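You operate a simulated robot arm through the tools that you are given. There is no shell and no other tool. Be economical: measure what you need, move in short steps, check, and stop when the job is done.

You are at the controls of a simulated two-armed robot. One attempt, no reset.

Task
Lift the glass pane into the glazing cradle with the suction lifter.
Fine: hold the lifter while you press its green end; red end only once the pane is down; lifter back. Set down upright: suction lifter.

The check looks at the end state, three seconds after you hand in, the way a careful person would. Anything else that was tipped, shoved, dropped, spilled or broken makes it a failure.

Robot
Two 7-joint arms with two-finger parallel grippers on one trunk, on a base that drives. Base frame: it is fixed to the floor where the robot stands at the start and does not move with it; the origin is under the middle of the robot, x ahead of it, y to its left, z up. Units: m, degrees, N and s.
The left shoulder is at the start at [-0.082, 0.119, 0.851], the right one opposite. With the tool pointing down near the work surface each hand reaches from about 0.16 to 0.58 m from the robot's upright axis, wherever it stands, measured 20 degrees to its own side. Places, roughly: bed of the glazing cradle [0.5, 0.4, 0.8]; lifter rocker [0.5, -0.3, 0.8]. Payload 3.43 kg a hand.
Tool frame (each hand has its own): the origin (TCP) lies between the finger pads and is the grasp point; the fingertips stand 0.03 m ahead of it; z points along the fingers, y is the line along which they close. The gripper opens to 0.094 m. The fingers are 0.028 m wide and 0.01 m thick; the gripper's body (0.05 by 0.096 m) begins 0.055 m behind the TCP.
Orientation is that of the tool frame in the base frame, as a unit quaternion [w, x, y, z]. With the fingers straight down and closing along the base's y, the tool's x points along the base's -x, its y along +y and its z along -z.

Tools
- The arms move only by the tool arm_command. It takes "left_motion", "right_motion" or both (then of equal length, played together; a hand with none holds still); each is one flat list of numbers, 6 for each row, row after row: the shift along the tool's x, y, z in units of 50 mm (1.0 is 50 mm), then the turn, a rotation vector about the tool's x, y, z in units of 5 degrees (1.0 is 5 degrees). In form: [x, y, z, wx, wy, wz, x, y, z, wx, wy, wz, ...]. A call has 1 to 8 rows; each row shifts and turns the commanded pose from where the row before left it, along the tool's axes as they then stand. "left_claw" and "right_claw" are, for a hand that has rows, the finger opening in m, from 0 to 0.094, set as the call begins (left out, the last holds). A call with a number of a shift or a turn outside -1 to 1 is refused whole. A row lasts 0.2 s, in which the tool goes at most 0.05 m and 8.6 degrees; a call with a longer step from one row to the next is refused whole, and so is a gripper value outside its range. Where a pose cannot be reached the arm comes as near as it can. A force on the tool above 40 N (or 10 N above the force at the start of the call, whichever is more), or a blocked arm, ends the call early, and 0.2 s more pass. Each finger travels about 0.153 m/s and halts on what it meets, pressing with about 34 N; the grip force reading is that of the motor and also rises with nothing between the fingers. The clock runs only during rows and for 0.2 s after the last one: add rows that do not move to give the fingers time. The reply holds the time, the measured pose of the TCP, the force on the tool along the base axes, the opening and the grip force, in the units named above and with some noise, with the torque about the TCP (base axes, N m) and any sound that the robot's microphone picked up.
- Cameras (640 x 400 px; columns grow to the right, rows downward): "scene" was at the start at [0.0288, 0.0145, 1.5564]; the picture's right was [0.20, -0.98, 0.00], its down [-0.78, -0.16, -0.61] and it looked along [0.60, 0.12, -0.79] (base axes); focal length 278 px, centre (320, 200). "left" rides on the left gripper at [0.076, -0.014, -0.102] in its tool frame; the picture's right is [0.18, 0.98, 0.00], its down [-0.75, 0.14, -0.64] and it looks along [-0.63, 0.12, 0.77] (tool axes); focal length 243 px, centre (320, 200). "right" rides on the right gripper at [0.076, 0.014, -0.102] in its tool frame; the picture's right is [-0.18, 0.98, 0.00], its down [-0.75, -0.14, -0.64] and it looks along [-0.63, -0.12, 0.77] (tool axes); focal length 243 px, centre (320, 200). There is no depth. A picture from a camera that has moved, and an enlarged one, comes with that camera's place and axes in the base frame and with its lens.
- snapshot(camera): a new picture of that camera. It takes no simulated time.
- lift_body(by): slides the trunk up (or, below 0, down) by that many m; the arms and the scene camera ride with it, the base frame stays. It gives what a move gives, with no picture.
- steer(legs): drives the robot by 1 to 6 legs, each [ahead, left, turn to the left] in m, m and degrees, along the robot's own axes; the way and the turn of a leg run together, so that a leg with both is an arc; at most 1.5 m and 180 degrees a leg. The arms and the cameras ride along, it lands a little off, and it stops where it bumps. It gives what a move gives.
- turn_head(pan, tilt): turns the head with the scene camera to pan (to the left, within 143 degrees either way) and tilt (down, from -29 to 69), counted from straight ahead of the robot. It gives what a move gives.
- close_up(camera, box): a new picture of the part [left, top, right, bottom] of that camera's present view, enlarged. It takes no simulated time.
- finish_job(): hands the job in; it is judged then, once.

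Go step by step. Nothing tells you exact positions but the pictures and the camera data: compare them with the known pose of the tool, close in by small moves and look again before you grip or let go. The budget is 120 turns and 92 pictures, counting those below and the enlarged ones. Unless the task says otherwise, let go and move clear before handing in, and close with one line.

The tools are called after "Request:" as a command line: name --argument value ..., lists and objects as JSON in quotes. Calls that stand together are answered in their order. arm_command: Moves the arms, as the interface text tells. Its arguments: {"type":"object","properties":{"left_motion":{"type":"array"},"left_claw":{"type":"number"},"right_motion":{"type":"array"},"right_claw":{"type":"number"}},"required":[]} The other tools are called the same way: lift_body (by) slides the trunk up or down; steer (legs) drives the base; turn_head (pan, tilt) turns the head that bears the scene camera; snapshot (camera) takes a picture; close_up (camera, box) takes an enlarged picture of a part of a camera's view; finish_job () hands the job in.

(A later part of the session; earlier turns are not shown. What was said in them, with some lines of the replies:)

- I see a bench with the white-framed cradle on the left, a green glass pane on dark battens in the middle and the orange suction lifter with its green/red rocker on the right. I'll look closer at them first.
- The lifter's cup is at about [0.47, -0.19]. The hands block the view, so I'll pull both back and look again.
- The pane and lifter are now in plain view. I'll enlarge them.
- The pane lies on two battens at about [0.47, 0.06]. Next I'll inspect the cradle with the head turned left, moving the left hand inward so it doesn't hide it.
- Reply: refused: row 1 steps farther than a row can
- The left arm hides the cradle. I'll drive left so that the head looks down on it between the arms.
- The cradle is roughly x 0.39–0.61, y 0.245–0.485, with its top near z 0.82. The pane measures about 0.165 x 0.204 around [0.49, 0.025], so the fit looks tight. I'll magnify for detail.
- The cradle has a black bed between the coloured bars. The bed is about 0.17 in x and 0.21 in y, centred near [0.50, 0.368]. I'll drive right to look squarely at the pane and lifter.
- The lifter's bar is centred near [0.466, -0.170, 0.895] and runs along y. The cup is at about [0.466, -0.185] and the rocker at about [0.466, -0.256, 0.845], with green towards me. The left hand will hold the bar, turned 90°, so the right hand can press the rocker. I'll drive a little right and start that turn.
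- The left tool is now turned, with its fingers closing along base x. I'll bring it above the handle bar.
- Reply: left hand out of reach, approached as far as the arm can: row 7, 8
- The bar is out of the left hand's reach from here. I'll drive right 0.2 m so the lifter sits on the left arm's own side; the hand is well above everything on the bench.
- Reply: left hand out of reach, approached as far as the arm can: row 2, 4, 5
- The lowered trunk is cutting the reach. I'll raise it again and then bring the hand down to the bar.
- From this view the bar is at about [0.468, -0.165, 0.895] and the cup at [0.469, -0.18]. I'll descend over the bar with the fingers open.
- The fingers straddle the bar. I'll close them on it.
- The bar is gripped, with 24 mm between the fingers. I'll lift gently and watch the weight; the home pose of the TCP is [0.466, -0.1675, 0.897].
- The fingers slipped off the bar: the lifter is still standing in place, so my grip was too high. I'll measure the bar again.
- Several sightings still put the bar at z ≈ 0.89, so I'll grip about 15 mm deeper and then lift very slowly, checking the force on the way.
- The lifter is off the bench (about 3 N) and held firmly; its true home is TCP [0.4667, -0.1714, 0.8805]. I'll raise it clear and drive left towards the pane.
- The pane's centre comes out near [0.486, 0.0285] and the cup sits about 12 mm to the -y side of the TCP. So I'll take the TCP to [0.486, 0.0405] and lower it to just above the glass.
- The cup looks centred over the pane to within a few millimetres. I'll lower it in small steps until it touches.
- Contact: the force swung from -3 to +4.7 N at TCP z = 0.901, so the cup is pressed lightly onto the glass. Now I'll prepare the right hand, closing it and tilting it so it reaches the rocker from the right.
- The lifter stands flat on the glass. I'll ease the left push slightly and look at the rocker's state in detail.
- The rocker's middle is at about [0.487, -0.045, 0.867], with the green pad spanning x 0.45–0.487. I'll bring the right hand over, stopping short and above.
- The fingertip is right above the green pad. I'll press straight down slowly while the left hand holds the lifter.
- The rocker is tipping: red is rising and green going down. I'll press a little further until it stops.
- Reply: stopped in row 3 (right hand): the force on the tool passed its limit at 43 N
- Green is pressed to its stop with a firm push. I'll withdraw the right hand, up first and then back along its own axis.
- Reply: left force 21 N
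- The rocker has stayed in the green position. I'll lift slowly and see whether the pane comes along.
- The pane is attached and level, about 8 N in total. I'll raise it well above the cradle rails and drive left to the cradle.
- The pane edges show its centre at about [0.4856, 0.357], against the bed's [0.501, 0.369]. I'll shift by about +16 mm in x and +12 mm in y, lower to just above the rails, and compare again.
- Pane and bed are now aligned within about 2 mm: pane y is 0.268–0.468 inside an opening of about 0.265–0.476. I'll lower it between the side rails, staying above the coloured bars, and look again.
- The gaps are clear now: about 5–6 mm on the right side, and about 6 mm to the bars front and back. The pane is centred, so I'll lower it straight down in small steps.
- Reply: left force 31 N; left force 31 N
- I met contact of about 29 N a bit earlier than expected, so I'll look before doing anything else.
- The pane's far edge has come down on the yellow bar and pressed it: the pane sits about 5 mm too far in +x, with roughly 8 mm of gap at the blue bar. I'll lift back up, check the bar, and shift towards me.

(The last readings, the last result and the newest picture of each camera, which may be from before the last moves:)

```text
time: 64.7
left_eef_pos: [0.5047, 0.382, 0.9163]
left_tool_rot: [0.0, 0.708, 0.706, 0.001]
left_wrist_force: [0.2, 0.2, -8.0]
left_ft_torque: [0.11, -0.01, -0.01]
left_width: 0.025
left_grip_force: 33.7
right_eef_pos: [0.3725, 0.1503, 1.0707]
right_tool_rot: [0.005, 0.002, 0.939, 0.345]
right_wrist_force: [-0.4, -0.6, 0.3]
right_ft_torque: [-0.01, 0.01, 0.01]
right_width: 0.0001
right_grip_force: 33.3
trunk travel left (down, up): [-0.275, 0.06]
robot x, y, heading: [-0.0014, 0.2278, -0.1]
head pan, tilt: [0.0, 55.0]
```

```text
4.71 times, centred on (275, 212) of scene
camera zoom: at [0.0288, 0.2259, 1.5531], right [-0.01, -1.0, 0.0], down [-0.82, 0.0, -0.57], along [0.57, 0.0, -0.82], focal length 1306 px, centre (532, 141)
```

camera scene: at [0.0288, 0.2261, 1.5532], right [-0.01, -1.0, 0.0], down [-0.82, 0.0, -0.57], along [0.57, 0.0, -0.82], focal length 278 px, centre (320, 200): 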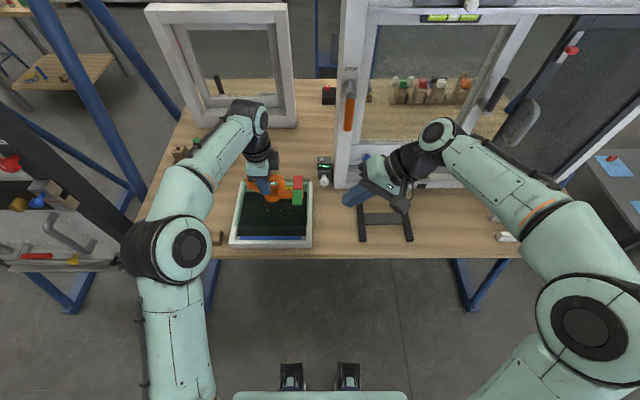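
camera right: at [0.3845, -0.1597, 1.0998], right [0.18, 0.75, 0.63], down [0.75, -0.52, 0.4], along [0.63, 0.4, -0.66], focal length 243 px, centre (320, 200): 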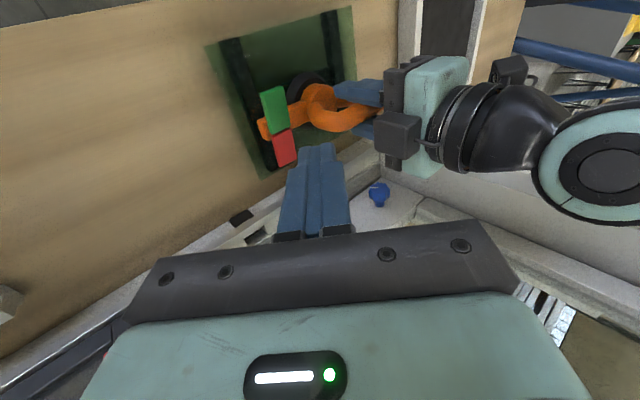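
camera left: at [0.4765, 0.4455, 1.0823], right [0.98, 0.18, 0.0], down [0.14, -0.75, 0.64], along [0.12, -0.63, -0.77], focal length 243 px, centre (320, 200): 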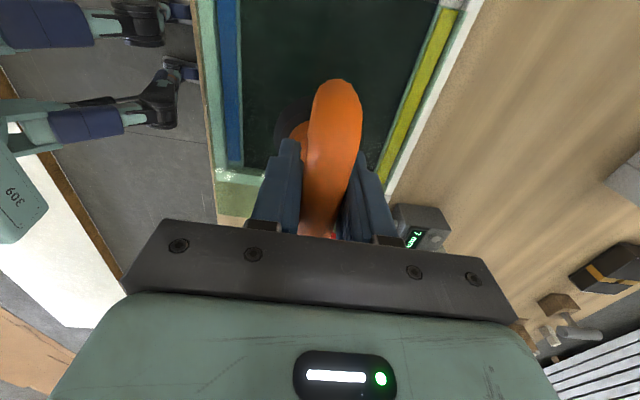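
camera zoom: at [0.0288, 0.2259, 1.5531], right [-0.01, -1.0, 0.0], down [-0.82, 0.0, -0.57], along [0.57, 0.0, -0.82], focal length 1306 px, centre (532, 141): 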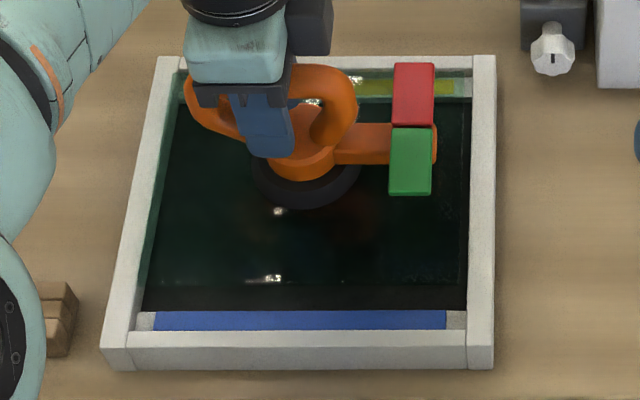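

The yellow bar has stayed down by about 5 mm, so it seems to be a sinking pad. I'll shift the pane 5.5 mm towards me and check both bars in detail.

Request:
arm_command --left_motion '[0, -0.055, -0.04, 0, 0, 0, 0, -0.055, 0, 0, 0, 0, 0, 0, 0, 0, 0, 0, 0, 0, 0, 0, 0, 0]'

Request:
close_up --camera "scene" --box '[290, 178, 330, 208]'

Request:
close_up --camera "scene" --box '[290, 216, 330, 246]'

Request:
close_up --camera "left" --box '[190, 0, 490, 230]'

```text
time: 65.7
left_eef_pos: [0.4991, 0.3823, 0.9175]
left_tool_rot: [0.0, 0.709, 0.705, 0.001]
left_wrist_force: [-0.1, 0.1, -7.2]
left_ft_torque: [0.14, 0.02, -0.03]
left_width: 0.0247
left_grip_force: 33.9
right_eef_pos: [0.3725, 0.151, 1.0714]
right_tool_rot: [0.005, 0.001, 0.938, 0.346]
right_wrist_force: [0.2, 0.0, -0.6]
right_ft_torque: [0.0, 0.0, 0.0]
right_width: 0.0
right_grip_force: 32.6
trunk travel left (down, up): [-0.275, 0.06]
robot x, y, heading: [0.0034, 0.23, -0.3]
head pan, tilt: [0.0, 55.0]
```

```text
13.33 times, centred on (310, 193) of scene
camera zoom: at [0.0288, 0.2259, 1.5532], right [-0.01, -1.0, 0.0], down [-0.82, 0.0, -0.57], along [0.57, 0.0, -0.82], focal length 3700 px, centre (453, 293)
```

zoom: 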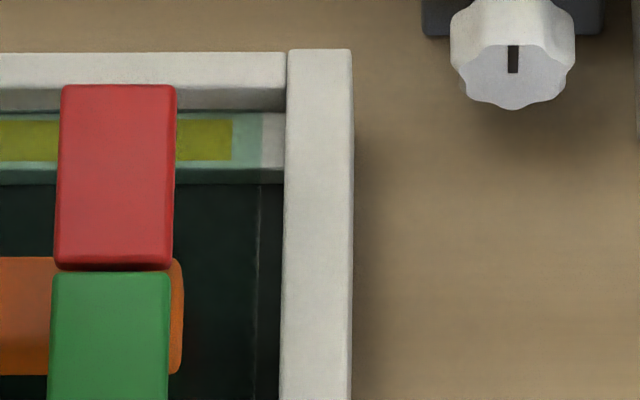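

```text
13.33 times, centred on (310, 231) of scene
camera zoom: at [0.0288, 0.2259, 1.5532], right [-0.01, -1.0, 0.0], down [-0.82, 0.0, -0.57], along [0.57, 0.0, -0.82], focal length 3700 px, centre (453, -213)
```

zoom: 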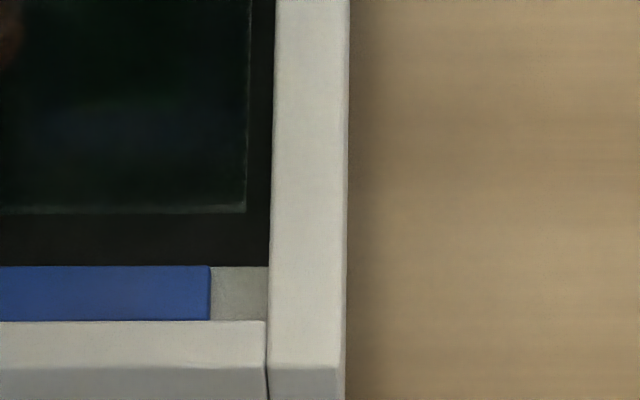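

```text
1.74 times, centred on (340, 115) of left
camera zoom: at [0.4858, 0.4588, 1.0203], right [0.98, 0.18, 0.0], down [0.14, -0.76, 0.64], along [0.12, -0.63, -0.77], focal length 422 px, centre (285, 348)
```

zoom: 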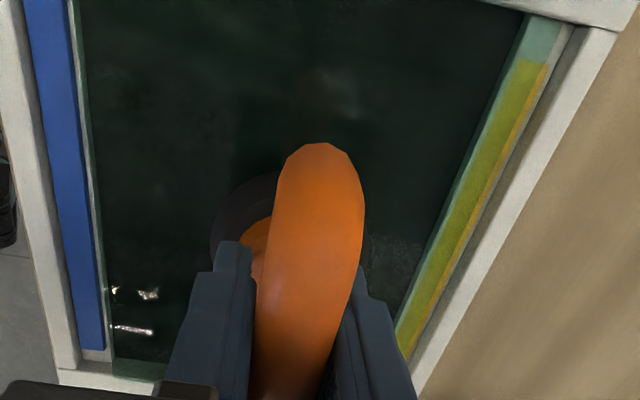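

The lifter slipped about 10 mm up in the grip during that contact, so my heights are less certain. I'll take a side view with the right wrist camera to see the pane's clearance over the bars.

Request:
arm_command --right_motion '[0, -0.5, 0.6, 0, 0, 0, 0, -0.5, 0.6, 0, 0, 0]'

Request:
snapshot --camera "right"

```text
time: 66.3
left_eef_pos: [0.4988, 0.3815, 0.9187]
left_tool_rot: [-0.001, 0.709, 0.705, 0.001]
left_wrist_force: [0.0, 0.8, -7.9]
left_ft_torque: [0.14, 0.0, 0.01]
left_width: 0.0252
left_grip_force: 34.2
right_eef_pos: [0.375, 0.1548, 0.991]
right_tool_rot: [0.005, 0.002, 0.939, 0.345]
right_wrist_force: [0.8, 0.8, 0.0]
right_ft_torque: [0.01, -0.04, 0.0]
right_width: 0.0
right_grip_force: 32.8
trunk travel left (down, up): [-0.275, 0.06]
robot x, y, heading: [0.0011, 0.2278, 0.1]
head pan, tilt: [0.0, 55.0]
```

```text
20 pictures are left
camera right: at [0.2964, 0.098, 1.0775], right [0.18, 0.75, 0.64], down [0.75, -0.53, 0.4], along [0.64, 0.4, -0.66], focal length 243 px, centre (320, 200)
```

right: 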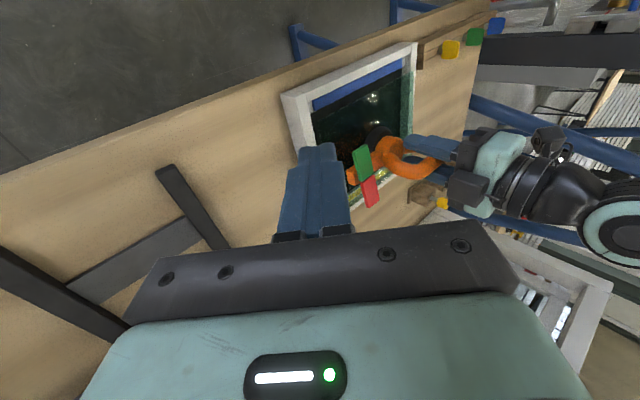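

Request:
close_up --camera "right" --box '[280, 40, 424, 130]'

Request:
close_up --camera "right" --box '[330, 130, 426, 220]'

```text
4.44 times, centred on (352, 85) of right
camera zoom: at [0.2964, 0.098, 1.0775], right [0.18, 0.75, 0.64], down [0.75, -0.53, 0.4], along [0.64, 0.4, -0.66], focal length 1078 px, centre (178, 711)
```

zoom: 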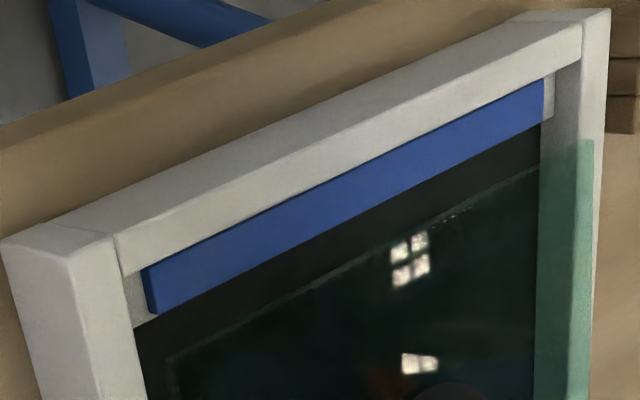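

```text
4.44 times, centred on (378, 175) of right
camera zoom: at [0.2964, 0.098, 1.0775], right [0.18, 0.75, 0.64], down [0.75, -0.53, 0.4], along [0.64, 0.4, -0.66], focal length 1078 px, centre (62, 311)
```

zoom: 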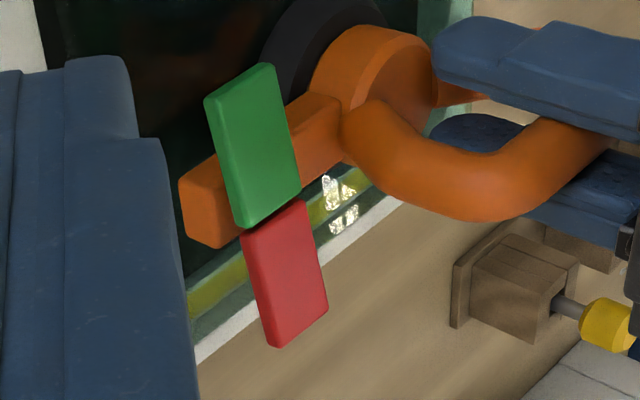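

Triangulating with the side view puts the pane's top at z ≈ 0.836. Its near edge is 8 mm from the blue bar and its far edge just at the yellow ledge, so another 4 mm towards me centres it. I'll shift and descend in small steps, watching force.

Request:
arm_command --left_motion '[0, -0.08, 0, 0, 0, 0, 0, 0, 0, 0, 0, 0, 0, 0, 0.04, 0, 0, 0, 0, 0, 0.04, 0, 0, 0, 0, 0, 0.04, 0, 0, 0, 0, 0, 0, 0, 0, 0]'

Request:
close_up --camera "scene" --box '[225, 170, 325, 255]'

```text
time: 67.7
left_eef_pos: [0.4939, 0.3842, 0.9128]
left_tool_rot: [0.0, 0.709, 0.705, 0.002]
left_wrist_force: [-0.1, 0.3, -7.0]
left_ft_torque: [0.09, -0.03, 0.0]
left_width: 0.025
left_grip_force: 34.2
right_eef_pos: [0.3738, 0.1532, 0.9911]
right_tool_rot: [0.004, 0.002, 0.938, 0.346]
right_wrist_force: [0.1, 0.3, 0.6]
right_ft_torque: [0.02, -0.02, -0.01]
right_width: 0.0001
right_grip_force: 33.6
trunk travel left (down, up): [-0.275, 0.06]
robot x, y, heading: [-0.0035, 0.2265, -0.3]
head pan, tilt: [0.0, 55.0]
```

```text
4.71 times, centred on (275, 212) of scene
camera zoom: at [0.0288, 0.2259, 1.5532], right [-0.01, -1.0, 0.0], down [-0.82, 0.0, -0.57], along [0.57, 0.0, -0.82], focal length 1306 px, centre (532, 141)
```

zoom: 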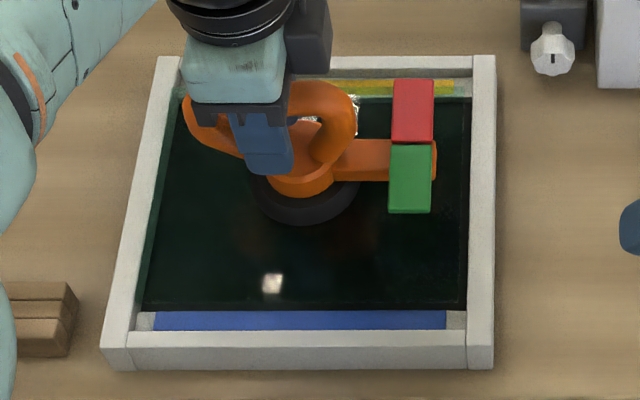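

Balanced: roughly 3 mm to blue in front and 3–4 mm at the yellow ledge. I'll continue down gently.

Request:
arm_command --left_motion '[0, 0, 0.04, 0, 0, 0, 0, 0, 0.04, 0, 0, 0, 0, 0, 0.04, 0, 0, 0, 0, 0, 0, 0, 0, 0]'

Request:
close_up --camera "scene" --box '[284, 178, 334, 246]'

```text
time: 68.7
left_eef_pos: [0.4941, 0.3828, 0.9069]
left_tool_rot: [0.0, 0.709, 0.705, 0.001]
left_wrist_force: [-0.3, -0.3, -8.3]
left_ft_torque: [0.14, -0.02, 0.0]
left_width: 0.0249
left_grip_force: 34.1
right_eef_pos: [0.3735, 0.1524, 0.9908]
right_tool_rot: [0.005, 0.002, 0.939, 0.345]
right_wrist_force: [1.1, 0.2, 0.3]
right_ft_torque: [-0.02, 0.0, -0.01]
right_width: 0.0
right_grip_force: 33.0
trunk travel left (down, up): [-0.275, 0.06]
robot x, y, heading: [0.001, 0.2284, -0.3]
head pan, tilt: [0.0, 55.0]
```

```text
5.88 times, centred on (309, 212) of scene
camera zoom: at [0.0288, 0.2259, 1.5532], right [-0.01, -1.0, 0.0], down [-0.82, 0.0, -0.57], along [0.57, 0.0, -0.82], focal length 1632 px, centre (385, 129)
```

zoom: 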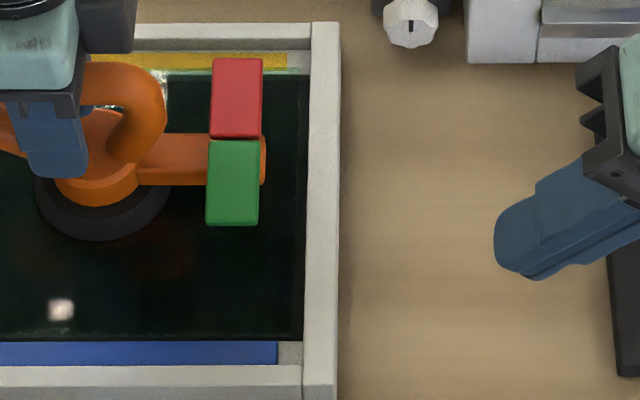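

No contact yet, and the pane is about level with the ledges. I'll continue in 2 mm steps.

Request:
arm_command --left_motion '[0, 0, 0.04, 0, 0, 0, 0, 0, 0.03, 0, 0, 0, 0, 0, 0, 0, 0, 0]'

```text
time: 69.5
left_eef_pos: [0.4955, 0.3834, 0.9031]
left_tool_rot: [0.0, 0.709, 0.705, 0.001]
left_wrist_force: [-0.4, -0.5, -8.2]
left_ft_torque: [0.12, 0.0, -0.01]
left_width: 0.0247
left_grip_force: 34.3
right_eef_pos: [0.3735, 0.1539, 0.9916]
right_tool_rot: [0.004, 0.002, 0.939, 0.345]
right_wrist_force: [0.4, -0.3, 0.2]
right_ft_torque: [-0.01, -0.02, 0.02]
right_width: 0.0
right_grip_force: 32.9
trunk travel left (down, up): [-0.275, 0.06]
robot x, y, heading: [-0.0005, 0.2281, -0.3]
head pan, tilt: [0.0, 55.0]
```

Request:
arm_command --left_motion '[0, 0, 0.04, 0, 0, 0, 0, 0, 0.03, 0, 0, 0, 0, 0, 0, 0, 0, 0]'

Request:
close_up --camera "scene" --box '[225, 174, 333, 246]'

```text
time: 70.3
left_eef_pos: [0.4967, 0.3822, 0.902]
left_tool_rot: [0.001, 0.708, 0.706, 0.001]
left_wrist_force: [1.4, -0.2, -2.4]
left_ft_torque: [0.04, 0.29, -0.01]
left_width: 0.0251
left_grip_force: 33.9
right_eef_pos: [0.3736, 0.1538, 0.9917]
right_tool_rot: [0.004, 0.002, 0.939, 0.345]
right_wrist_force: [0.0, 0.3, 0.7]
right_ft_torque: [0.02, 0.02, 0.0]
right_width: 0.0001
right_grip_force: 32.6
trunk travel left (down, up): [-0.275, 0.06]
robot x, y, heading: [0.0002, 0.2302, -0.4]
head pan, tilt: [0.0, 55.0]
```

```text
5.56 times, centred on (279, 210) of scene
camera zoom: at [0.0287, 0.2258, 1.5532], right [-0.01, -1.0, 0.0], down [-0.82, 0.0, -0.57], along [0.57, 0.0, -0.82], focal length 1542 px, centre (548, 144)
```

zoom: 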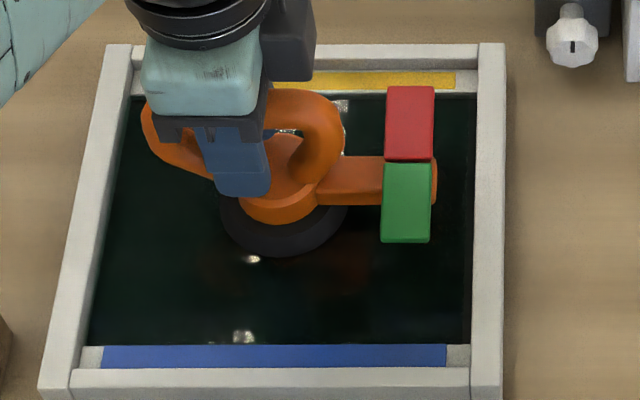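

First light contact, apparently at the near side. I'll check both ends in detail.

Request:
close_up --camera "scene" --box '[236, 222, 316, 246]'

Request:
close_up --camera "scene" --box '[280, 176, 316, 203]'

```text
8.00 times, centred on (276, 234) of scene
camera zoom: at [0.0287, 0.2258, 1.5532], right [-0.01, -1.0, 0.0], down [-0.82, 0.0, -0.57], along [0.57, 0.0, -0.82], focal length 2220 px, centre (672, -72)
```

zoom: 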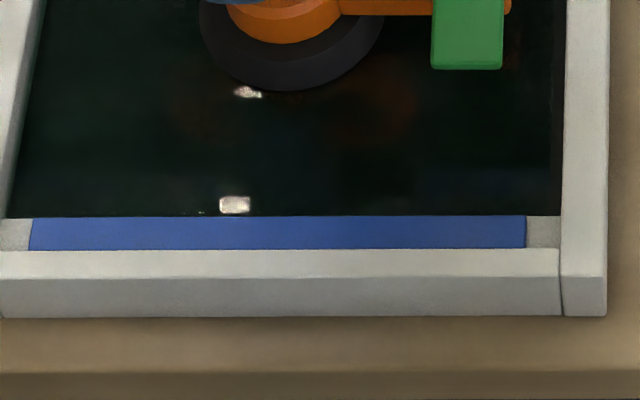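

```text
14.81 times, centred on (298, 190) of scene
camera zoom: at [0.0287, 0.2258, 1.5532], right [-0.01, -1.0, 0.0], down [-0.82, 0.0, -0.57], along [0.57, 0.0, -0.82], focal length 4111 px, centre (646, 356)
```

zoom: 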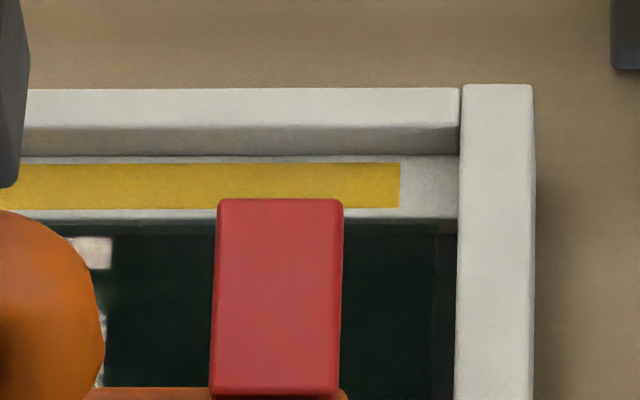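

The whole of both coloured bars is now untinted, so the pane is down between the ledges. I'll press another couple of millimetres to seat it.

Request:
arm_command --left_motion '[0, 0, 0.03, 0, 0, 0, 0, 0, 0.03, 0, 0, 0, 0, 0, 0, 0, 0, 0]'

```text
time: 71.1
left_eef_pos: [0.4962, 0.3822, 0.8987]
left_tool_rot: [0.003, 0.71, 0.704, 0.003]
left_wrist_force: [13.6, 0.5, 7.8]
left_ft_torque: [0.08, 0.34, 0.11]
left_width: 0.0249
left_grip_force: 34.4
right_eef_pos: [0.3746, 0.1532, 0.9914]
right_tool_rot: [0.005, 0.001, 0.938, 0.347]
right_wrist_force: [0.1, 0.3, -0.8]
right_ft_torque: [0.01, -0.01, -0.01]
right_width: 0.0
right_grip_force: 33.0
trunk travel left (down, up): [-0.275, 0.06]
robot x, y, heading: [0.0, 0.2288, -0.3]
head pan, tilt: [0.0, 55.0]
```

There's a +13.6 N sideways push, so the near edge rubs the near ledge. I'll ease 2.5 mm away from it.

Request:
arm_command --left_motion '[0, 0.03, 0, 0, 0, 0, 0, 0.02, 0, 0, 0, 0, 0, 0, 0, 0, 0, 0]'

```text
time: 71.9
left_eef_pos: [0.4966, 0.383, 0.8972]
left_tool_rot: [0.001, 0.709, 0.705, 0.001]
left_wrist_force: [8.4, 0.2, 8.8]
left_ft_torque: [-0.19, 0.26, 0.1]
left_width: 0.0248
left_grip_force: 33.9
right_eef_pos: [0.3736, 0.1539, 0.9922]
right_tool_rot: [0.005, 0.002, 0.939, 0.345]
right_wrist_force: [-0.2, 0.0, -0.1]
right_ft_torque: [-0.01, 0.01, -0.01]
right_width: 0.0
right_grip_force: 33.0
trunk travel left (down, up): [-0.275, 0.06]
robot x, y, heading: [0.0029, 0.2266, -0.4]
head pan, tilt: [0.0, 55.0]
```

Request:
arm_command --left_motion '[0, 0.03, 0.01, 0, 0, 0, 0, 0, 0.01, 0, 0, 0, 0, 0, 0, 0, 0, 0]'

Request:
close_up --camera "right" --box '[280, 40, 424, 130]'

```text
time: 72.7
left_eef_pos: [0.4986, 0.3823, 0.8973]
left_tool_rot: [0.001, 0.709, 0.705, 0.001]
left_wrist_force: [2.2, 1.6, 17.6]
left_ft_torque: [-0.23, 0.13, 0.0]
left_width: 0.0249
left_grip_force: 33.8
right_eef_pos: [0.3717, 0.1526, 0.9912]
right_tool_rot: [0.006, 0.002, 0.938, 0.347]
right_wrist_force: [0.4, -0.1, 0.5]
right_ft_torque: [-0.01, -0.03, 0.0]
right_width: 0.0001
right_grip_force: 32.8
trunk travel left (down, up): [-0.275, 0.06]
robot x, y, heading: [0.0025, 0.2267, -0.5]
head pan, tilt: [0.0, 55.0]
```

```text
4.44 times, centred on (352, 85) of right
camera zoom: at [0.2948, 0.098, 1.0785], right [0.18, 0.75, 0.64], down [0.75, -0.53, 0.4], along [0.64, 0.4, -0.65], focal length 1078 px, centre (178, 711)
```

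zoom: 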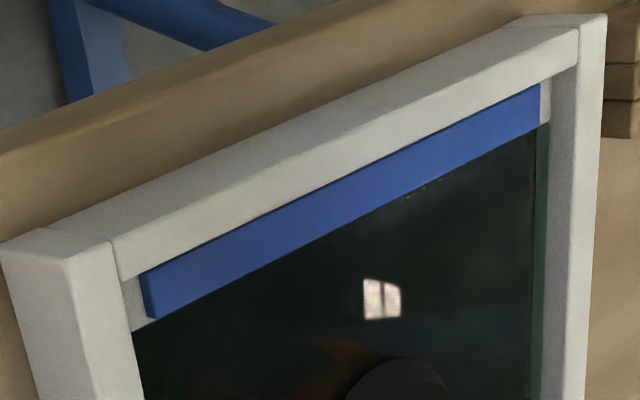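

The pane is seated: vertical contact is firm at 17 N, with almost no side force, and all its edges are inside the rails. Next comes the red end, at about x 0.515, y 0.297; I'll bring the right hand over it.

Request:
arm_command --right_motion '[-0.715, 0.378, 0.187, 0, 0, 0, -0.715, 0.378, 0.187, 0, 0, 0, -0.715, 0.378, 0.187, 0, 0, 0, -0.715, 0.378, 0.187, 0, 0, 0]'

Request:
close_up --camera "scene" --box '[240, 150, 390, 245]'

```text
time: 73.7
left_eef_pos: [0.4979, 0.383, 0.8964]
left_tool_rot: [0.001, 0.709, 0.705, 0.001]
left_wrist_force: [4.1, 2.0, 21.3]
left_ft_torque: [-0.04, 0.14, 0.04]
left_width: 0.025
left_grip_force: 33.8
right_eef_pos: [0.5174, 0.2362, 1.0128]
right_tool_rot: [0.004, 0.001, 0.938, 0.345]
right_wrist_force: [0.0, -0.4, -0.1]
right_ft_torque: [0.02, -0.03, 0.01]
right_width: 0.0
right_grip_force: 33.0
trunk travel left (down, up): [-0.275, 0.06]
robot x, y, heading: [0.0009, 0.2288, -0.5]
head pan, tilt: [0.0, 55.0]
```

```text
4.21 times, centred on (315, 198) of scene
camera zoom: at [0.0268, 0.226, 1.5533], right [-0.01, -1.0, 0.0], down [-0.82, 0.0, -0.57], along [0.57, 0.0, -0.82], focal length 1168 px, centre (341, 210)
```

zoom: 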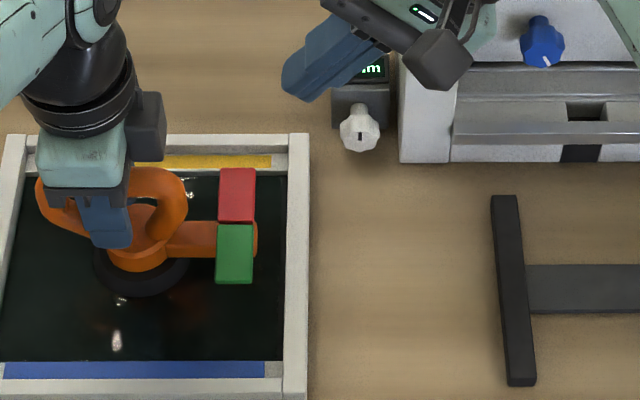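

Request:
arm_command --right_motion '[0.01, -0.055, 0.43, 0, 0, 0, 0.01, -0.055, 0.43, 0, 0, 0, 0.01, -0.055, 0.43, 0, 0, 0, 0.01, -0.055, 0.43, 0, 0, 0, 0, 0, 0, 0, 0, 0]'

Request:
close_up --camera "scene" --box '[240, 150, 390, 245]'

```text
time: 74.9
left_eef_pos: [0.497, 0.3826, 0.8973]
left_tool_rot: [0.001, 0.709, 0.706, 0.002]
left_wrist_force: [6.8, 2.2, 22.2]
left_ft_torque: [-0.03, 0.15, 0.05]
left_width: 0.0247
left_grip_force: 34.2
right_eef_pos: [0.5161, 0.2813, 0.9408]
right_tool_rot: [0.005, 0.001, 0.938, 0.346]
right_wrist_force: [0.4, -0.7, 0.2]
right_ft_torque: [0.0, -0.02, -0.03]
right_width: 0.0
right_grip_force: 32.4
trunk travel left (down, up): [-0.275, 0.06]
robot x, y, heading: [0.0015, 0.2247, -0.2]
head pan, tilt: [0.0, 55.0]
```

```text
4.21 times, centred on (315, 198) of scene
camera zoom: at [0.0267, 0.2254, 1.5532], right [-0.01, -1.0, 0.0], down [-0.82, 0.0, -0.57], along [0.57, 0.0, -0.82], focal length 1168 px, centre (341, 210)
```

zoom: 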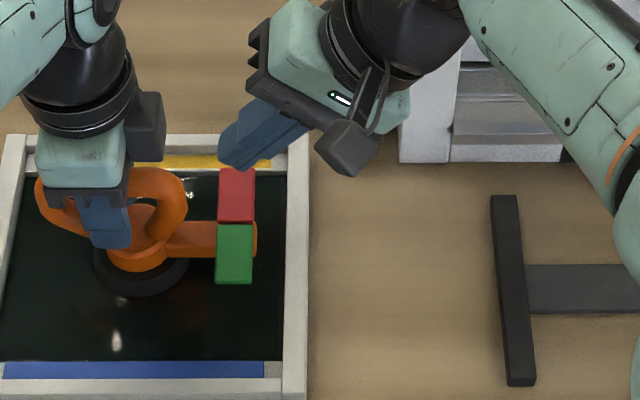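

The tip will land on the red pad. I'll press down slowly while the left hand keeps holding.

Request:
arm_command --right_motion '[0, -0.193, 0.23, 0, 0, 0, 0, -0.193, 0.23, 0, 0, 0, 0, -0.039, 0.046, 0, 0, 0, 0, -0.039, 0.046, 0, 0, 0, 0, -0.039, 0.046, 0, 0, 0, 0, -0.039, 0.046, 0, 0, 0, 0, -0.039, 0.046, 0, 0, 0, 0, -0.039, 0.046, 0, 0, 0]'

```text
time: 76.7
left_eef_pos: [0.4977, 0.3831, 0.8967]
left_tool_rot: [0.001, 0.709, 0.705, 0.003]
left_wrist_force: [5.0, 2.4, 20.3]
left_ft_torque: [0.09, 0.09, 0.02]
left_width: 0.0249
left_grip_force: 34.0
right_eef_pos: [0.5157, 0.2807, 0.8961]
right_tool_rot: [0.006, 0.001, 0.938, 0.347]
right_wrist_force: [0.8, -0.4, 4.5]
right_ft_torque: [0.08, 0.06, -0.01]
right_width: 0.0001
right_grip_force: 33.2
trunk travel left (down, up): [-0.275, 0.06]
robot x, y, heading: [-0.0022, 0.225, -0.3]
head pan, tilt: [0.0, 55.0]
```

Request:
arm_command --right_motion '[0, -0.039, 0.046, 0, 0, 0, 0, -0.039, 0.046, 0, 0, 0, 0, -0.039, 0.046, 0, 0, 0, 0, -0.039, 0.046, 0, 0, 0, 0, -0.039, 0.046, 0, 0, 0, 0, 0, 0, 0, 0, 0]'

Request:
close_up --camera "scene" --box '[240, 150, 390, 245]'

```text
time: 77.6
left_eef_pos: [0.4983, 0.3809, 0.8978]
left_tool_rot: [0.002, 0.709, 0.705, 0.002]
left_wrist_force: [1.5, 0.6, 6.1]
left_ft_torque: [-0.05, 0.03, 0.32]
left_width: 0.0253
left_grip_force: 33.9
right_eef_pos: [0.5174, 0.2804, 0.8959]
right_tool_rot: [0.01, 0.001, 0.936, 0.352]
right_wrist_force: [-6.6, -5.9, 13.2]
right_ft_torque: [0.02, 0.3, 0.12]
right_width: 0.0
right_grip_force: 33.4
trunk travel left (down, up): [-0.275, 0.06]
robot x, y, heading: [0.0012, 0.2242, -0.5]
head pan, tilt: [0.0, 55.0]
stopped in row 4 (right hand): the force on the tool passed its limit at 41 N (the readings are from after the stop); the commanded pose is now the measured one
```

```text
4.21 times, centred on (315, 198) of scene
camera zoom: at [0.0259, 0.2247, 1.5528], right [-0.01, -1.0, 0.0], down [-0.82, 0.01, -0.57], along [0.57, 0.0, -0.82], focal length 1168 px, centre (341, 210)
```

zoom: 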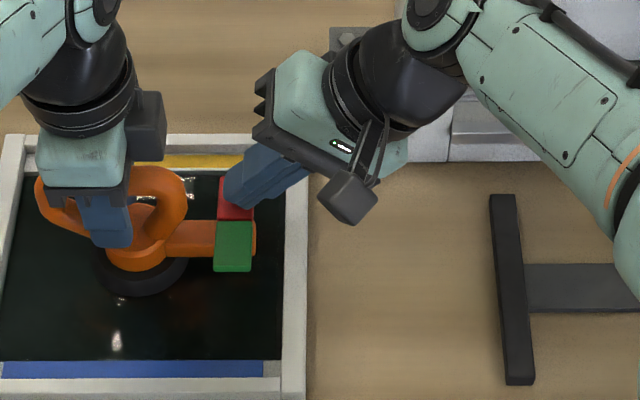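

Red is down and green is up again, so the vacuum should be released. I'll withdraw the right hand the way it came.

Request:
arm_command --right_motion '[0, 0.3, -0.37, 0, 0, 0, 0, 0.4, -0.47, 0, 0, 0, 0, 0, -0.9, 0, 0, 0, 0, 0, -0.9, 0, 0, 0, 0.7, 0, -0.6, 0, 0, 0, 0.9, 0, 0, 0, 0, 0, 0.9, 0, 0, 0, 0, 0, 0.9, 0, 0, 0, 0, 0]'

Request:
arm_command --left_motion '[0, 0, -0.04, 0, 0, 0, 0, 0, -0.04, 0, 0, 0, 0, 0, -0.05, 0, 0, 0, 0, 0, -0.06, 0, 0, 0, 0, 0, -0.06, 0, 0, 0, 0, 0, 0, 0, 0, 0]'

Request:
close_up --camera "scene" --box '[225, 160, 345, 250]'

```text
time: 79.4
left_eef_pos: [0.4987, 0.3821, 0.8952]
left_tool_rot: [0.001, 0.709, 0.705, 0.001]
left_wrist_force: [-0.2, 3.9, 12.7]
left_ft_torque: [-0.31, 0.04, 0.01]
left_width: 0.025
left_grip_force: 33.9
right_eef_pos: [0.34, 0.2012, 1.0373]
right_tool_rot: [0.01, 0.002, 0.937, 0.35]
right_wrist_force: [0.1, 0.5, -1.2]
right_ft_torque: [0.01, -0.01, -0.01]
right_width: 0.0
right_grip_force: 33.1
trunk travel left (down, up): [-0.275, 0.06]
robot x, y, heading: [0.0001, 0.2305, -0.3]
head pan, tilt: [0.0, 55.0]
```

```text
time: 80.8
left_eef_pos: [0.4982, 0.3819, 0.9071]
left_tool_rot: [0.001, 0.709, 0.705, 0.0]
left_wrist_force: [-0.6, 0.2, -2.8]
left_ft_torque: [0.05, -0.02, -0.01]
left_width: 0.0249
left_grip_force: 34.5
right_eef_pos: [0.3411, 0.2015, 1.0369]
right_tool_rot: [0.009, 0.002, 0.937, 0.35]
right_wrist_force: [0.3, -0.5, -0.2]
right_ft_torque: [0.02, -0.02, 0.0]
right_width: 0.0001
right_grip_force: 33.2
trunk travel left (down, up): [-0.275, 0.06]
robot x, y, heading: [0.0025, 0.2278, -0.4]
head pan, tilt: [0.0, 55.0]
```

```text
4.44 times, centred on (285, 205) of scene
camera zoom: at [0.0284, 0.2256, 1.5532], right [-0.01, -1.0, 0.0], down [-0.82, 0.0, -0.57], along [0.57, 0.0, -0.82], focal length 1233 px, centre (476, 178)
```

zoom: 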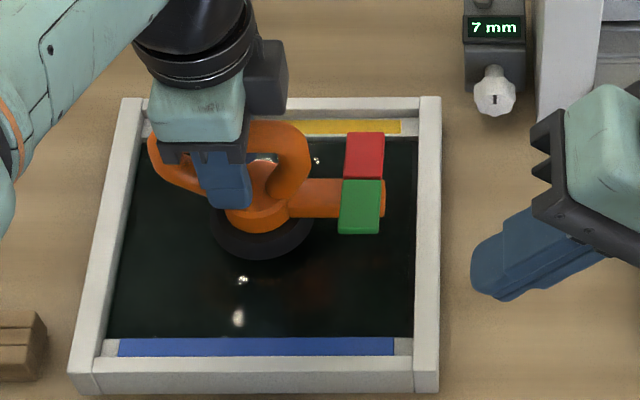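

The lifter came up alone (2.8 N) and the pane stayed in the bed. I'll raise the lifter and drive back to its place.

Request:
arm_command --left_motion '[0, 0, -0.2, 0, 0, 0, 0, 0, -0.3, 0, 0, 0, 0, 0, -0.3, 0, 0, 0, 0, 0, -0.3, 0, 0, 0, 0, 0, -0.3, 0, 0, 0, 0, -0.3, 0, 0, 0, 0, 0, -0.3, 0, 0, 0, 0, 0, 0, 0, 0, 0, 0]'

Request:
steer --legs '[[0, -0.28, 0], [0, -0.28, 0.4]]'

Request:
snapshot --camera "scene"

```text
time: 82.6
left_eef_pos: [0.4661, 0.3817, 0.98]
left_tool_rot: [0.001, 0.709, 0.705, 0.001]
left_wrist_force: [-0.1, 0.9, -3.6]
left_ft_torque: [0.08, -0.03, 0.01]
left_width: 0.0248
left_grip_force: 34.5
right_eef_pos: [0.3429, 0.2005, 1.0361]
right_tool_rot: [0.009, 0.002, 0.937, 0.349]
right_wrist_force: [0.0, -0.4, 0.3]
right_ft_torque: [-0.01, 0.0, -0.03]
right_width: 0.0003
right_grip_force: 32.8
trunk travel left (down, up): [-0.275, 0.06]
robot x, y, heading: [0.0004, 0.2279, -0.1]
head pan, tilt: [0.0, 55.0]
```

```text
time: 88.2
left_eef_pos: [0.462, -0.1687, 0.9795]
left_tool_rot: [0.0, 0.709, 0.705, 0.001]
left_wrist_force: [0.6, -0.7, -3.6]
left_ft_torque: [0.06, -0.02, -0.04]
left_width: 0.025
left_grip_force: 33.6
right_eef_pos: [0.3379, -0.3503, 1.0366]
right_tool_rot: [0.009, 0.002, 0.937, 0.35]
right_wrist_force: [0.0, 0.1, 0.0]
right_ft_torque: [-0.01, 0.02, 0.01]
right_width: 0.0
right_grip_force: 33.0
trunk travel left (down, up): [-0.275, 0.06]
robot x, y, heading: [0.0027, -0.3243, -0.5]
head pan, tilt: [0.0, 55.0]
```

```text
7 pictures are left
camera scene: at [0.0245, -0.3257, 1.5532], right [-0.01, -1.0, 0.0], down [-0.82, 0.0, -0.57], along [0.57, 0.0, -0.82], focal length 278 px, centre (320, 200)
```

scene: 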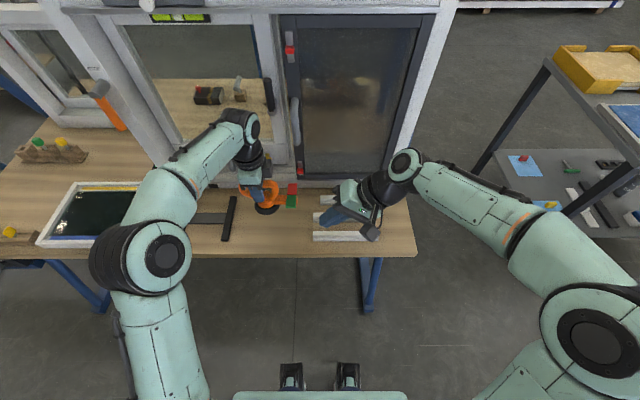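

The lifter is above its home spot. I'll make a small correction and lower to just above the bench, then feel for contact.

Request:
arm_command --left_motion '[-0.05, 0.1, 0.3, 0, 0, 0, 0, 0, 0.4, 0, 0, 0, 0, 0, 0.4, 0, 0, 0, 0, 0, 0.3, 0, 0, 0, 0, 0, 0.25, 0, 0, 0, 0, 0, 0.1, 0, 0, 0, 0, 0, 0, 0, 0, 0]'

Request:
close_up --camera "scene" --box '[200, 160, 360, 260]'

```text
time: 89.8
left_eef_pos: [0.4669, -0.171, 0.8908]
left_tool_rot: [0.0, 0.709, 0.706, 0.0]
left_wrist_force: [0.4, 0.8, -3.4]
left_ft_torque: [0.1, 0.01, -0.01]
left_width: 0.0246
left_grip_force: 34.3
right_eef_pos: [0.3386, -0.3505, 1.0371]
right_tool_rot: [0.009, 0.002, 0.937, 0.35]
right_wrist_force: [-0.4, -1.1, -0.7]
right_ft_torque: [0.0, -0.01, -0.01]
right_width: 0.0
right_grip_force: 33.2
trunk travel left (down, up): [-0.275, 0.06]
robot x, y, heading: [-0.0031, -0.3249, -0.3]
head pan, tilt: [0.0, 55.0]
```

```text
4.00 times, centred on (280, 210) of scene
camera zoom: at [0.0244, -0.3255, 1.5532], right [-0.01, -1.0, 0.0], down [-0.82, 0.0, -0.57], along [0.57, 0.0, -0.82], focal length 1110 px, centre (480, 160)
```

zoom: 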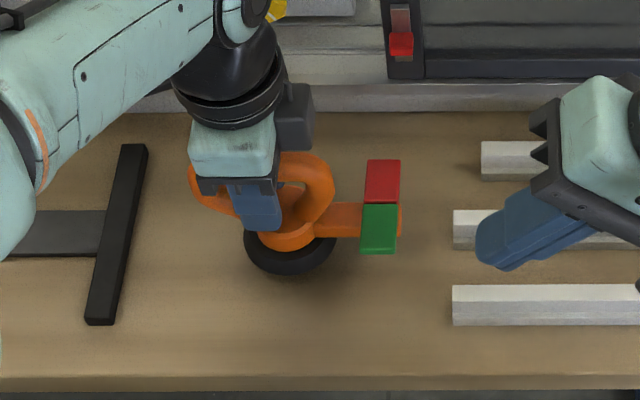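

Request:
arm_command --left_motion '[0, 0, 0.08, 0, 0, 0, 0, 0, 0.06, 0, 0, 0, 0, 0, 0.04, 0, 0, 0, 0, 0, 0.04, 0, 0, 0, 0, 0, 0.04, 0, 0, 0, 0, 0, 0, 0, 0, 0]'

```text
time: 91.2
left_eef_pos: [0.468, -0.1708, 0.8765]
left_tool_rot: [0.0, 0.708, 0.706, 0.0]
left_wrist_force: [0.3, -0.2, -3.3]
left_ft_torque: [0.06, 0.0, -0.01]
left_width: 0.0251
left_grip_force: 34.3
right_eef_pos: [0.3386, -0.3504, 1.0376]
right_tool_rot: [0.008, 0.002, 0.937, 0.35]
right_wrist_force: [-1.1, -0.2, -0.1]
right_ft_torque: [0.02, 0.01, 0.01]
right_width: 0.0
right_grip_force: 33.5
trunk travel left (down, up): [-0.275, 0.06]
robot x, y, heading: [-0.0046, -0.3265, -0.2]
head pan, tilt: [0.0, 55.0]
```

Request:
arm_command --left_motion '[0, 0, 0.04, 0, 0, 0, 0, 0, 0.04, 0, 0, 0, 0, 0, 0, 0, 0, 0]'

```text
time: 92.0
left_eef_pos: [0.4698, -0.171, 0.8735]
left_tool_rot: [0.0, 0.709, 0.705, 0.0]
left_wrist_force: [0.8, -0.8, -2.9]
left_ft_torque: [0.04, 0.02, 0.0]
left_width: 0.025
left_grip_force: 33.8
right_eef_pos: [0.3392, -0.349, 1.0367]
right_tool_rot: [0.009, 0.001, 0.937, 0.349]
right_wrist_force: [0.2, -0.2, 0.3]
right_ft_torque: [0.02, 0.03, 0.01]
right_width: 0.0
right_grip_force: 33.1
trunk travel left (down, up): [-0.275, 0.06]
robot x, y, heading: [-0.0045, -0.3249, -0.3]
head pan, tilt: [0.0, 55.0]
```

Request:
arm_command --left_motion '[0, 0, 0.04, 0, 0, 0, 0, 0, 0.03, 0, 0, 0, 0, 0, 0, 0, 0, 0]'

```text
time: 92.8
left_eef_pos: [0.4679, -0.171, 0.8714]
left_tool_rot: [0.003, 0.708, 0.706, 0.003]
left_wrist_force: [-2.2, 1.3, 14.2]
left_ft_torque: [-0.6, -0.01, -0.03]
left_width: 0.0246
left_grip_force: 34.3
right_eef_pos: [0.3376, -0.3508, 1.0376]
right_tool_rot: [0.01, 0.0, 0.937, 0.35]
right_wrist_force: [-0.3, 0.2, -0.2]
right_ft_torque: [0.0, 0.01, 0.01]
right_width: 0.0
right_grip_force: 32.6
trunk travel left (down, up): [-0.275, 0.06]
robot x, y, heading: [-0.0018, -0.3234, -0.5]
head pan, tilt: [0.0, 55.0]
```

Contact with the bench at 0.8714. I'll ease up 1.5 mm and open the fingers with the arm still.

Request:
arm_command --left_motion '[0, 0, -0.03, 0, 0, 0, 0, 0, 0, 0, 0, 0]'

Request:
arm_command --left_motion '[0, 0, 0, 0, 0, 0, 0, 0, 0, 0, 0, 0, 0, 0, 0, 0, 0, 0, 0, 0, 0, 0, 0, 0]' --left_claw 0.09

Request:
close_up --camera "scene" --box '[200, 160, 360, 260]'

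```text
time: 93.5
left_eef_pos: [0.4672, -0.17, 0.8719]
left_tool_rot: [0.002, 0.709, 0.705, 0.002]
left_wrist_force: [0.0, 0.6, 12.4]
left_ft_torque: [-0.51, -0.09, 0.0]
left_width: 0.0247
left_grip_force: 33.7
right_eef_pos: [0.3372, -0.3499, 1.0364]
right_tool_rot: [0.009, 0.001, 0.936, 0.351]
right_wrist_force: [0.7, 0.6, -0.1]
right_ft_torque: [0.01, 0.02, 0.02]
right_width: 0.0
right_grip_force: 32.7
trunk travel left (down, up): [-0.275, 0.06]
robot x, y, heading: [-0.0034, -0.3238, -0.2]
head pan, tilt: [0.0, 55.0]
```

```text
time: 94.5
left_eef_pos: [0.4682, -0.1711, 0.8701]
left_tool_rot: [0.0, 0.709, 0.705, 0.001]
left_wrist_force: [0.0, -0.2, -0.1]
left_ft_torque: [-0.02, -0.02, -0.01]
left_width: 0.09
left_grip_force: 0.2
right_eef_pos: [0.338, -0.3506, 1.0376]
right_tool_rot: [0.009, 0.001, 0.936, 0.351]
right_wrist_force: [1.0, -0.4, -0.4]
right_ft_torque: [-0.01, -0.03, -0.02]
right_width: 0.0
right_grip_force: 33.3
trunk travel left (down, up): [-0.275, 0.06]
robot x, y, heading: [-0.0021, -0.3251, -0.2]
head pan, tilt: [0.0, 55.0]
```

```text
4.00 times, centred on (280, 210) of scene
camera zoom: at [0.0242, -0.3256, 1.5532], right [-0.01, -1.0, 0.0], down [-0.82, 0.0, -0.57], along [0.57, 0.0, -0.82], focal length 1110 px, centre (480, 160)
```

zoom: 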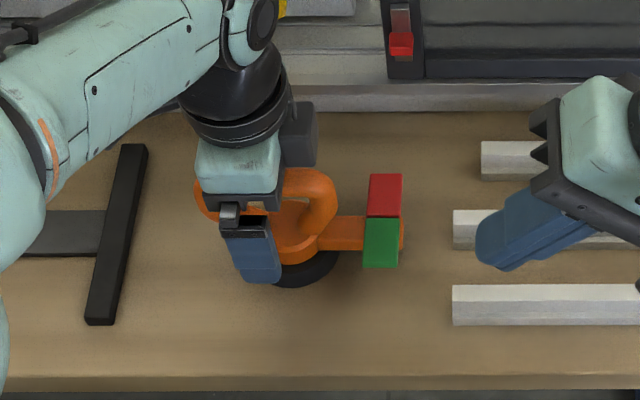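

The lifter stands free and upright. I'll raise the open left hand straight up, clear of the handle, and pull it back.

Request:
arm_command --left_motion '[0, 0, -0.2, 0, 0, 0, 0, 0, -0.4, 0, 0, 0, 0, 0, -0.6, 0, 0, 0, 0, 0, -0.8, 0, 0, 0, 0, 0, -0.9, 0, 0, 0, 0, -0.8, -0.4, 0, 0, 0, 0, -0.9, 0, 0, 0, 0, 0, -0.9, 0, 0, 0, 0]'

Request:
snapshot --camera "scene"

```text
time: 96.2
left_eef_pos: [0.3356, -0.1726, 1.033]
left_tool_rot: [0.0, 0.709, 0.705, 0.001]
left_wrist_force: [-0.2, -0.1, 0.0]
left_ft_torque: [0.03, -0.02, 0.0]
left_width: 0.09
left_grip_force: 0.0
right_eef_pos: [0.3366, -0.3501, 1.0377]
right_tool_rot: [0.008, 0.0, 0.937, 0.35]
right_wrist_force: [-1.1, 1.0, 0.2]
right_ft_torque: [0.01, -0.02, -0.01]
right_width: 0.0
right_grip_force: 33.6
trunk travel left (down, up): [-0.275, 0.06]
robot x, y, heading: [-0.0047, -0.3294, -0.3]
head pan, tilt: [0.0, 55.0]
```

```text
4 pictures are left
camera scene: at [0.0228, -0.3255, 1.5532], right [-0.01, -1.0, 0.0], down [-0.82, 0.0, -0.57], along [0.57, 0.0, -0.82], focal length 278 px, centre (320, 200)
```

scene: 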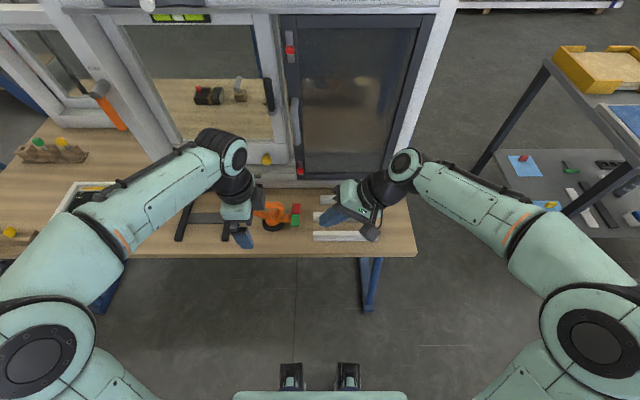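

The lifter is upright at home. I'll drive back to look squarely at the pane in the cradle once more; the hands are clear of the bench.

Request:
steer --legs '[[-0.1, 0.35, 0], [0.1, 0.35, 0]]'

Request:
close_up --camera "scene" --box '[250, 160, 410, 260]'

```text
time: 103.1
left_eef_pos: [0.3408, 0.5248, 1.0333]
left_tool_rot: [0.0, 0.707, 0.707, 0.001]
left_wrist_force: [0.9, -0.3, 1.1]
left_ft_torque: [0.0, -0.01, -0.02]
left_width: 0.0899
left_grip_force: 0.1
right_eef_pos: [0.3439, 0.346, 1.0378]
right_tool_rot: [0.008, -0.002, 0.937, 0.349]
right_wrist_force: [0.1, 0.0, 0.5]
right_ft_torque: [-0.03, 0.0, 0.01]
right_width: 0.0001
right_grip_force: 33.2
trunk travel left (down, up): [-0.275, 0.06]
robot x, y, heading: [-0.0003, 0.3691, 0.1]
head pan, tilt: [0.0, 55.0]
```

```text
4.00 times, centred on (330, 210) of scene
camera zoom: at [0.0288, 0.37, 1.5532], right [0.0, -1.0, 0.0], down [-0.82, 0.0, -0.57], along [0.57, 0.0, -0.82], focal length 1110 px, centre (280, 160)
```

zoom: 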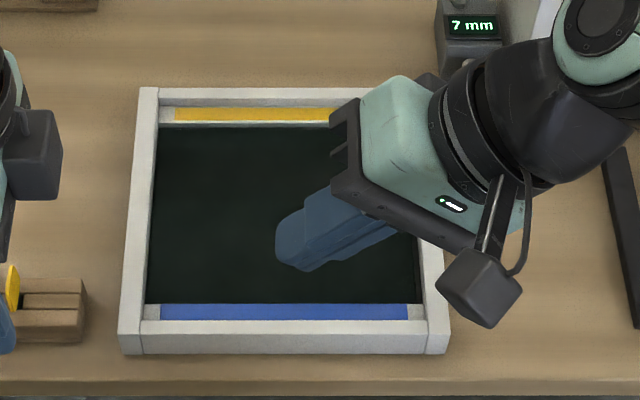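

The pane lies flat inside the cradle, clear of both coloured bars. I'll draw the right hand back from above it before handing in.

Request:
arm_command --right_motion '[0.9, 0, 0, 0, 0, 0, 0.9, 0, 0, 0, 0, 0, 0.9, 0, 0, 0, 0, 0]'

Request:
close_up --camera "scene" --box '[250, 160, 410, 260]'

```text
time: 103.9
left_eef_pos: [0.3405, 0.5244, 1.0328]
left_tool_rot: [0.001, 0.707, 0.707, 0.001]
left_wrist_force: [0.3, -0.4, -0.5]
left_ft_torque: [-0.03, 0.0, 0.02]
left_width: 0.0901
left_grip_force: 0.0
right_eef_pos: [0.2056, 0.3469, 1.0344]
right_tool_rot: [0.008, -0.001, 0.937, 0.35]
right_wrist_force: [-0.2, -1.0, 0.9]
right_ft_torque: [-0.02, -0.03, -0.04]
right_width: 0.0
right_grip_force: 32.9
trunk travel left (down, up): [-0.275, 0.06]
robot x, y, heading: [0.0, 0.3695, 0.1]
head pan, tilt: [0.0, 55.0]
```

```text
4.00 times, centred on (330, 210) of scene
camera zoom: at [0.0271, 0.3697, 1.5532], right [0.0, -1.0, 0.0], down [-0.82, 0.0, -0.57], along [0.57, 0.0, -0.82], focal length 1110 px, centre (280, 160)
```

zoom: 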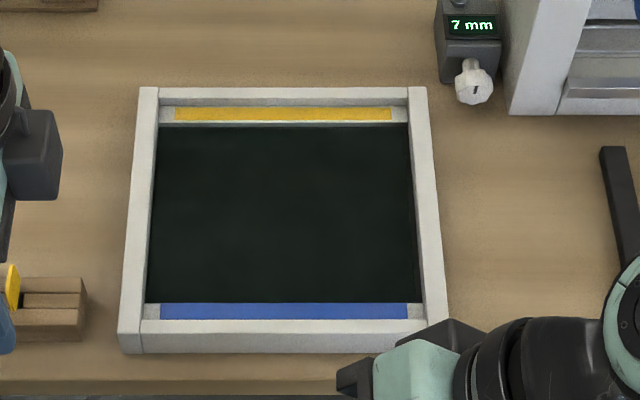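

The pane sits level in the cradle, the lifter is back and upright, and both hands are clear. I'm handing in.

Request:
finish_job

```text
The job is handed in.
```

The glass pane is in the glazing cradle and released, and the suction lifter is back at its place, standing upright. On the first try at lowering, the pane's far edge pressed the cradle's yellow bar, which sank about 5 mm and stayed down. I lifted, re-centred and lowered the pane clear of both bars, but a strict check could count the sunken bar as a disturbance.
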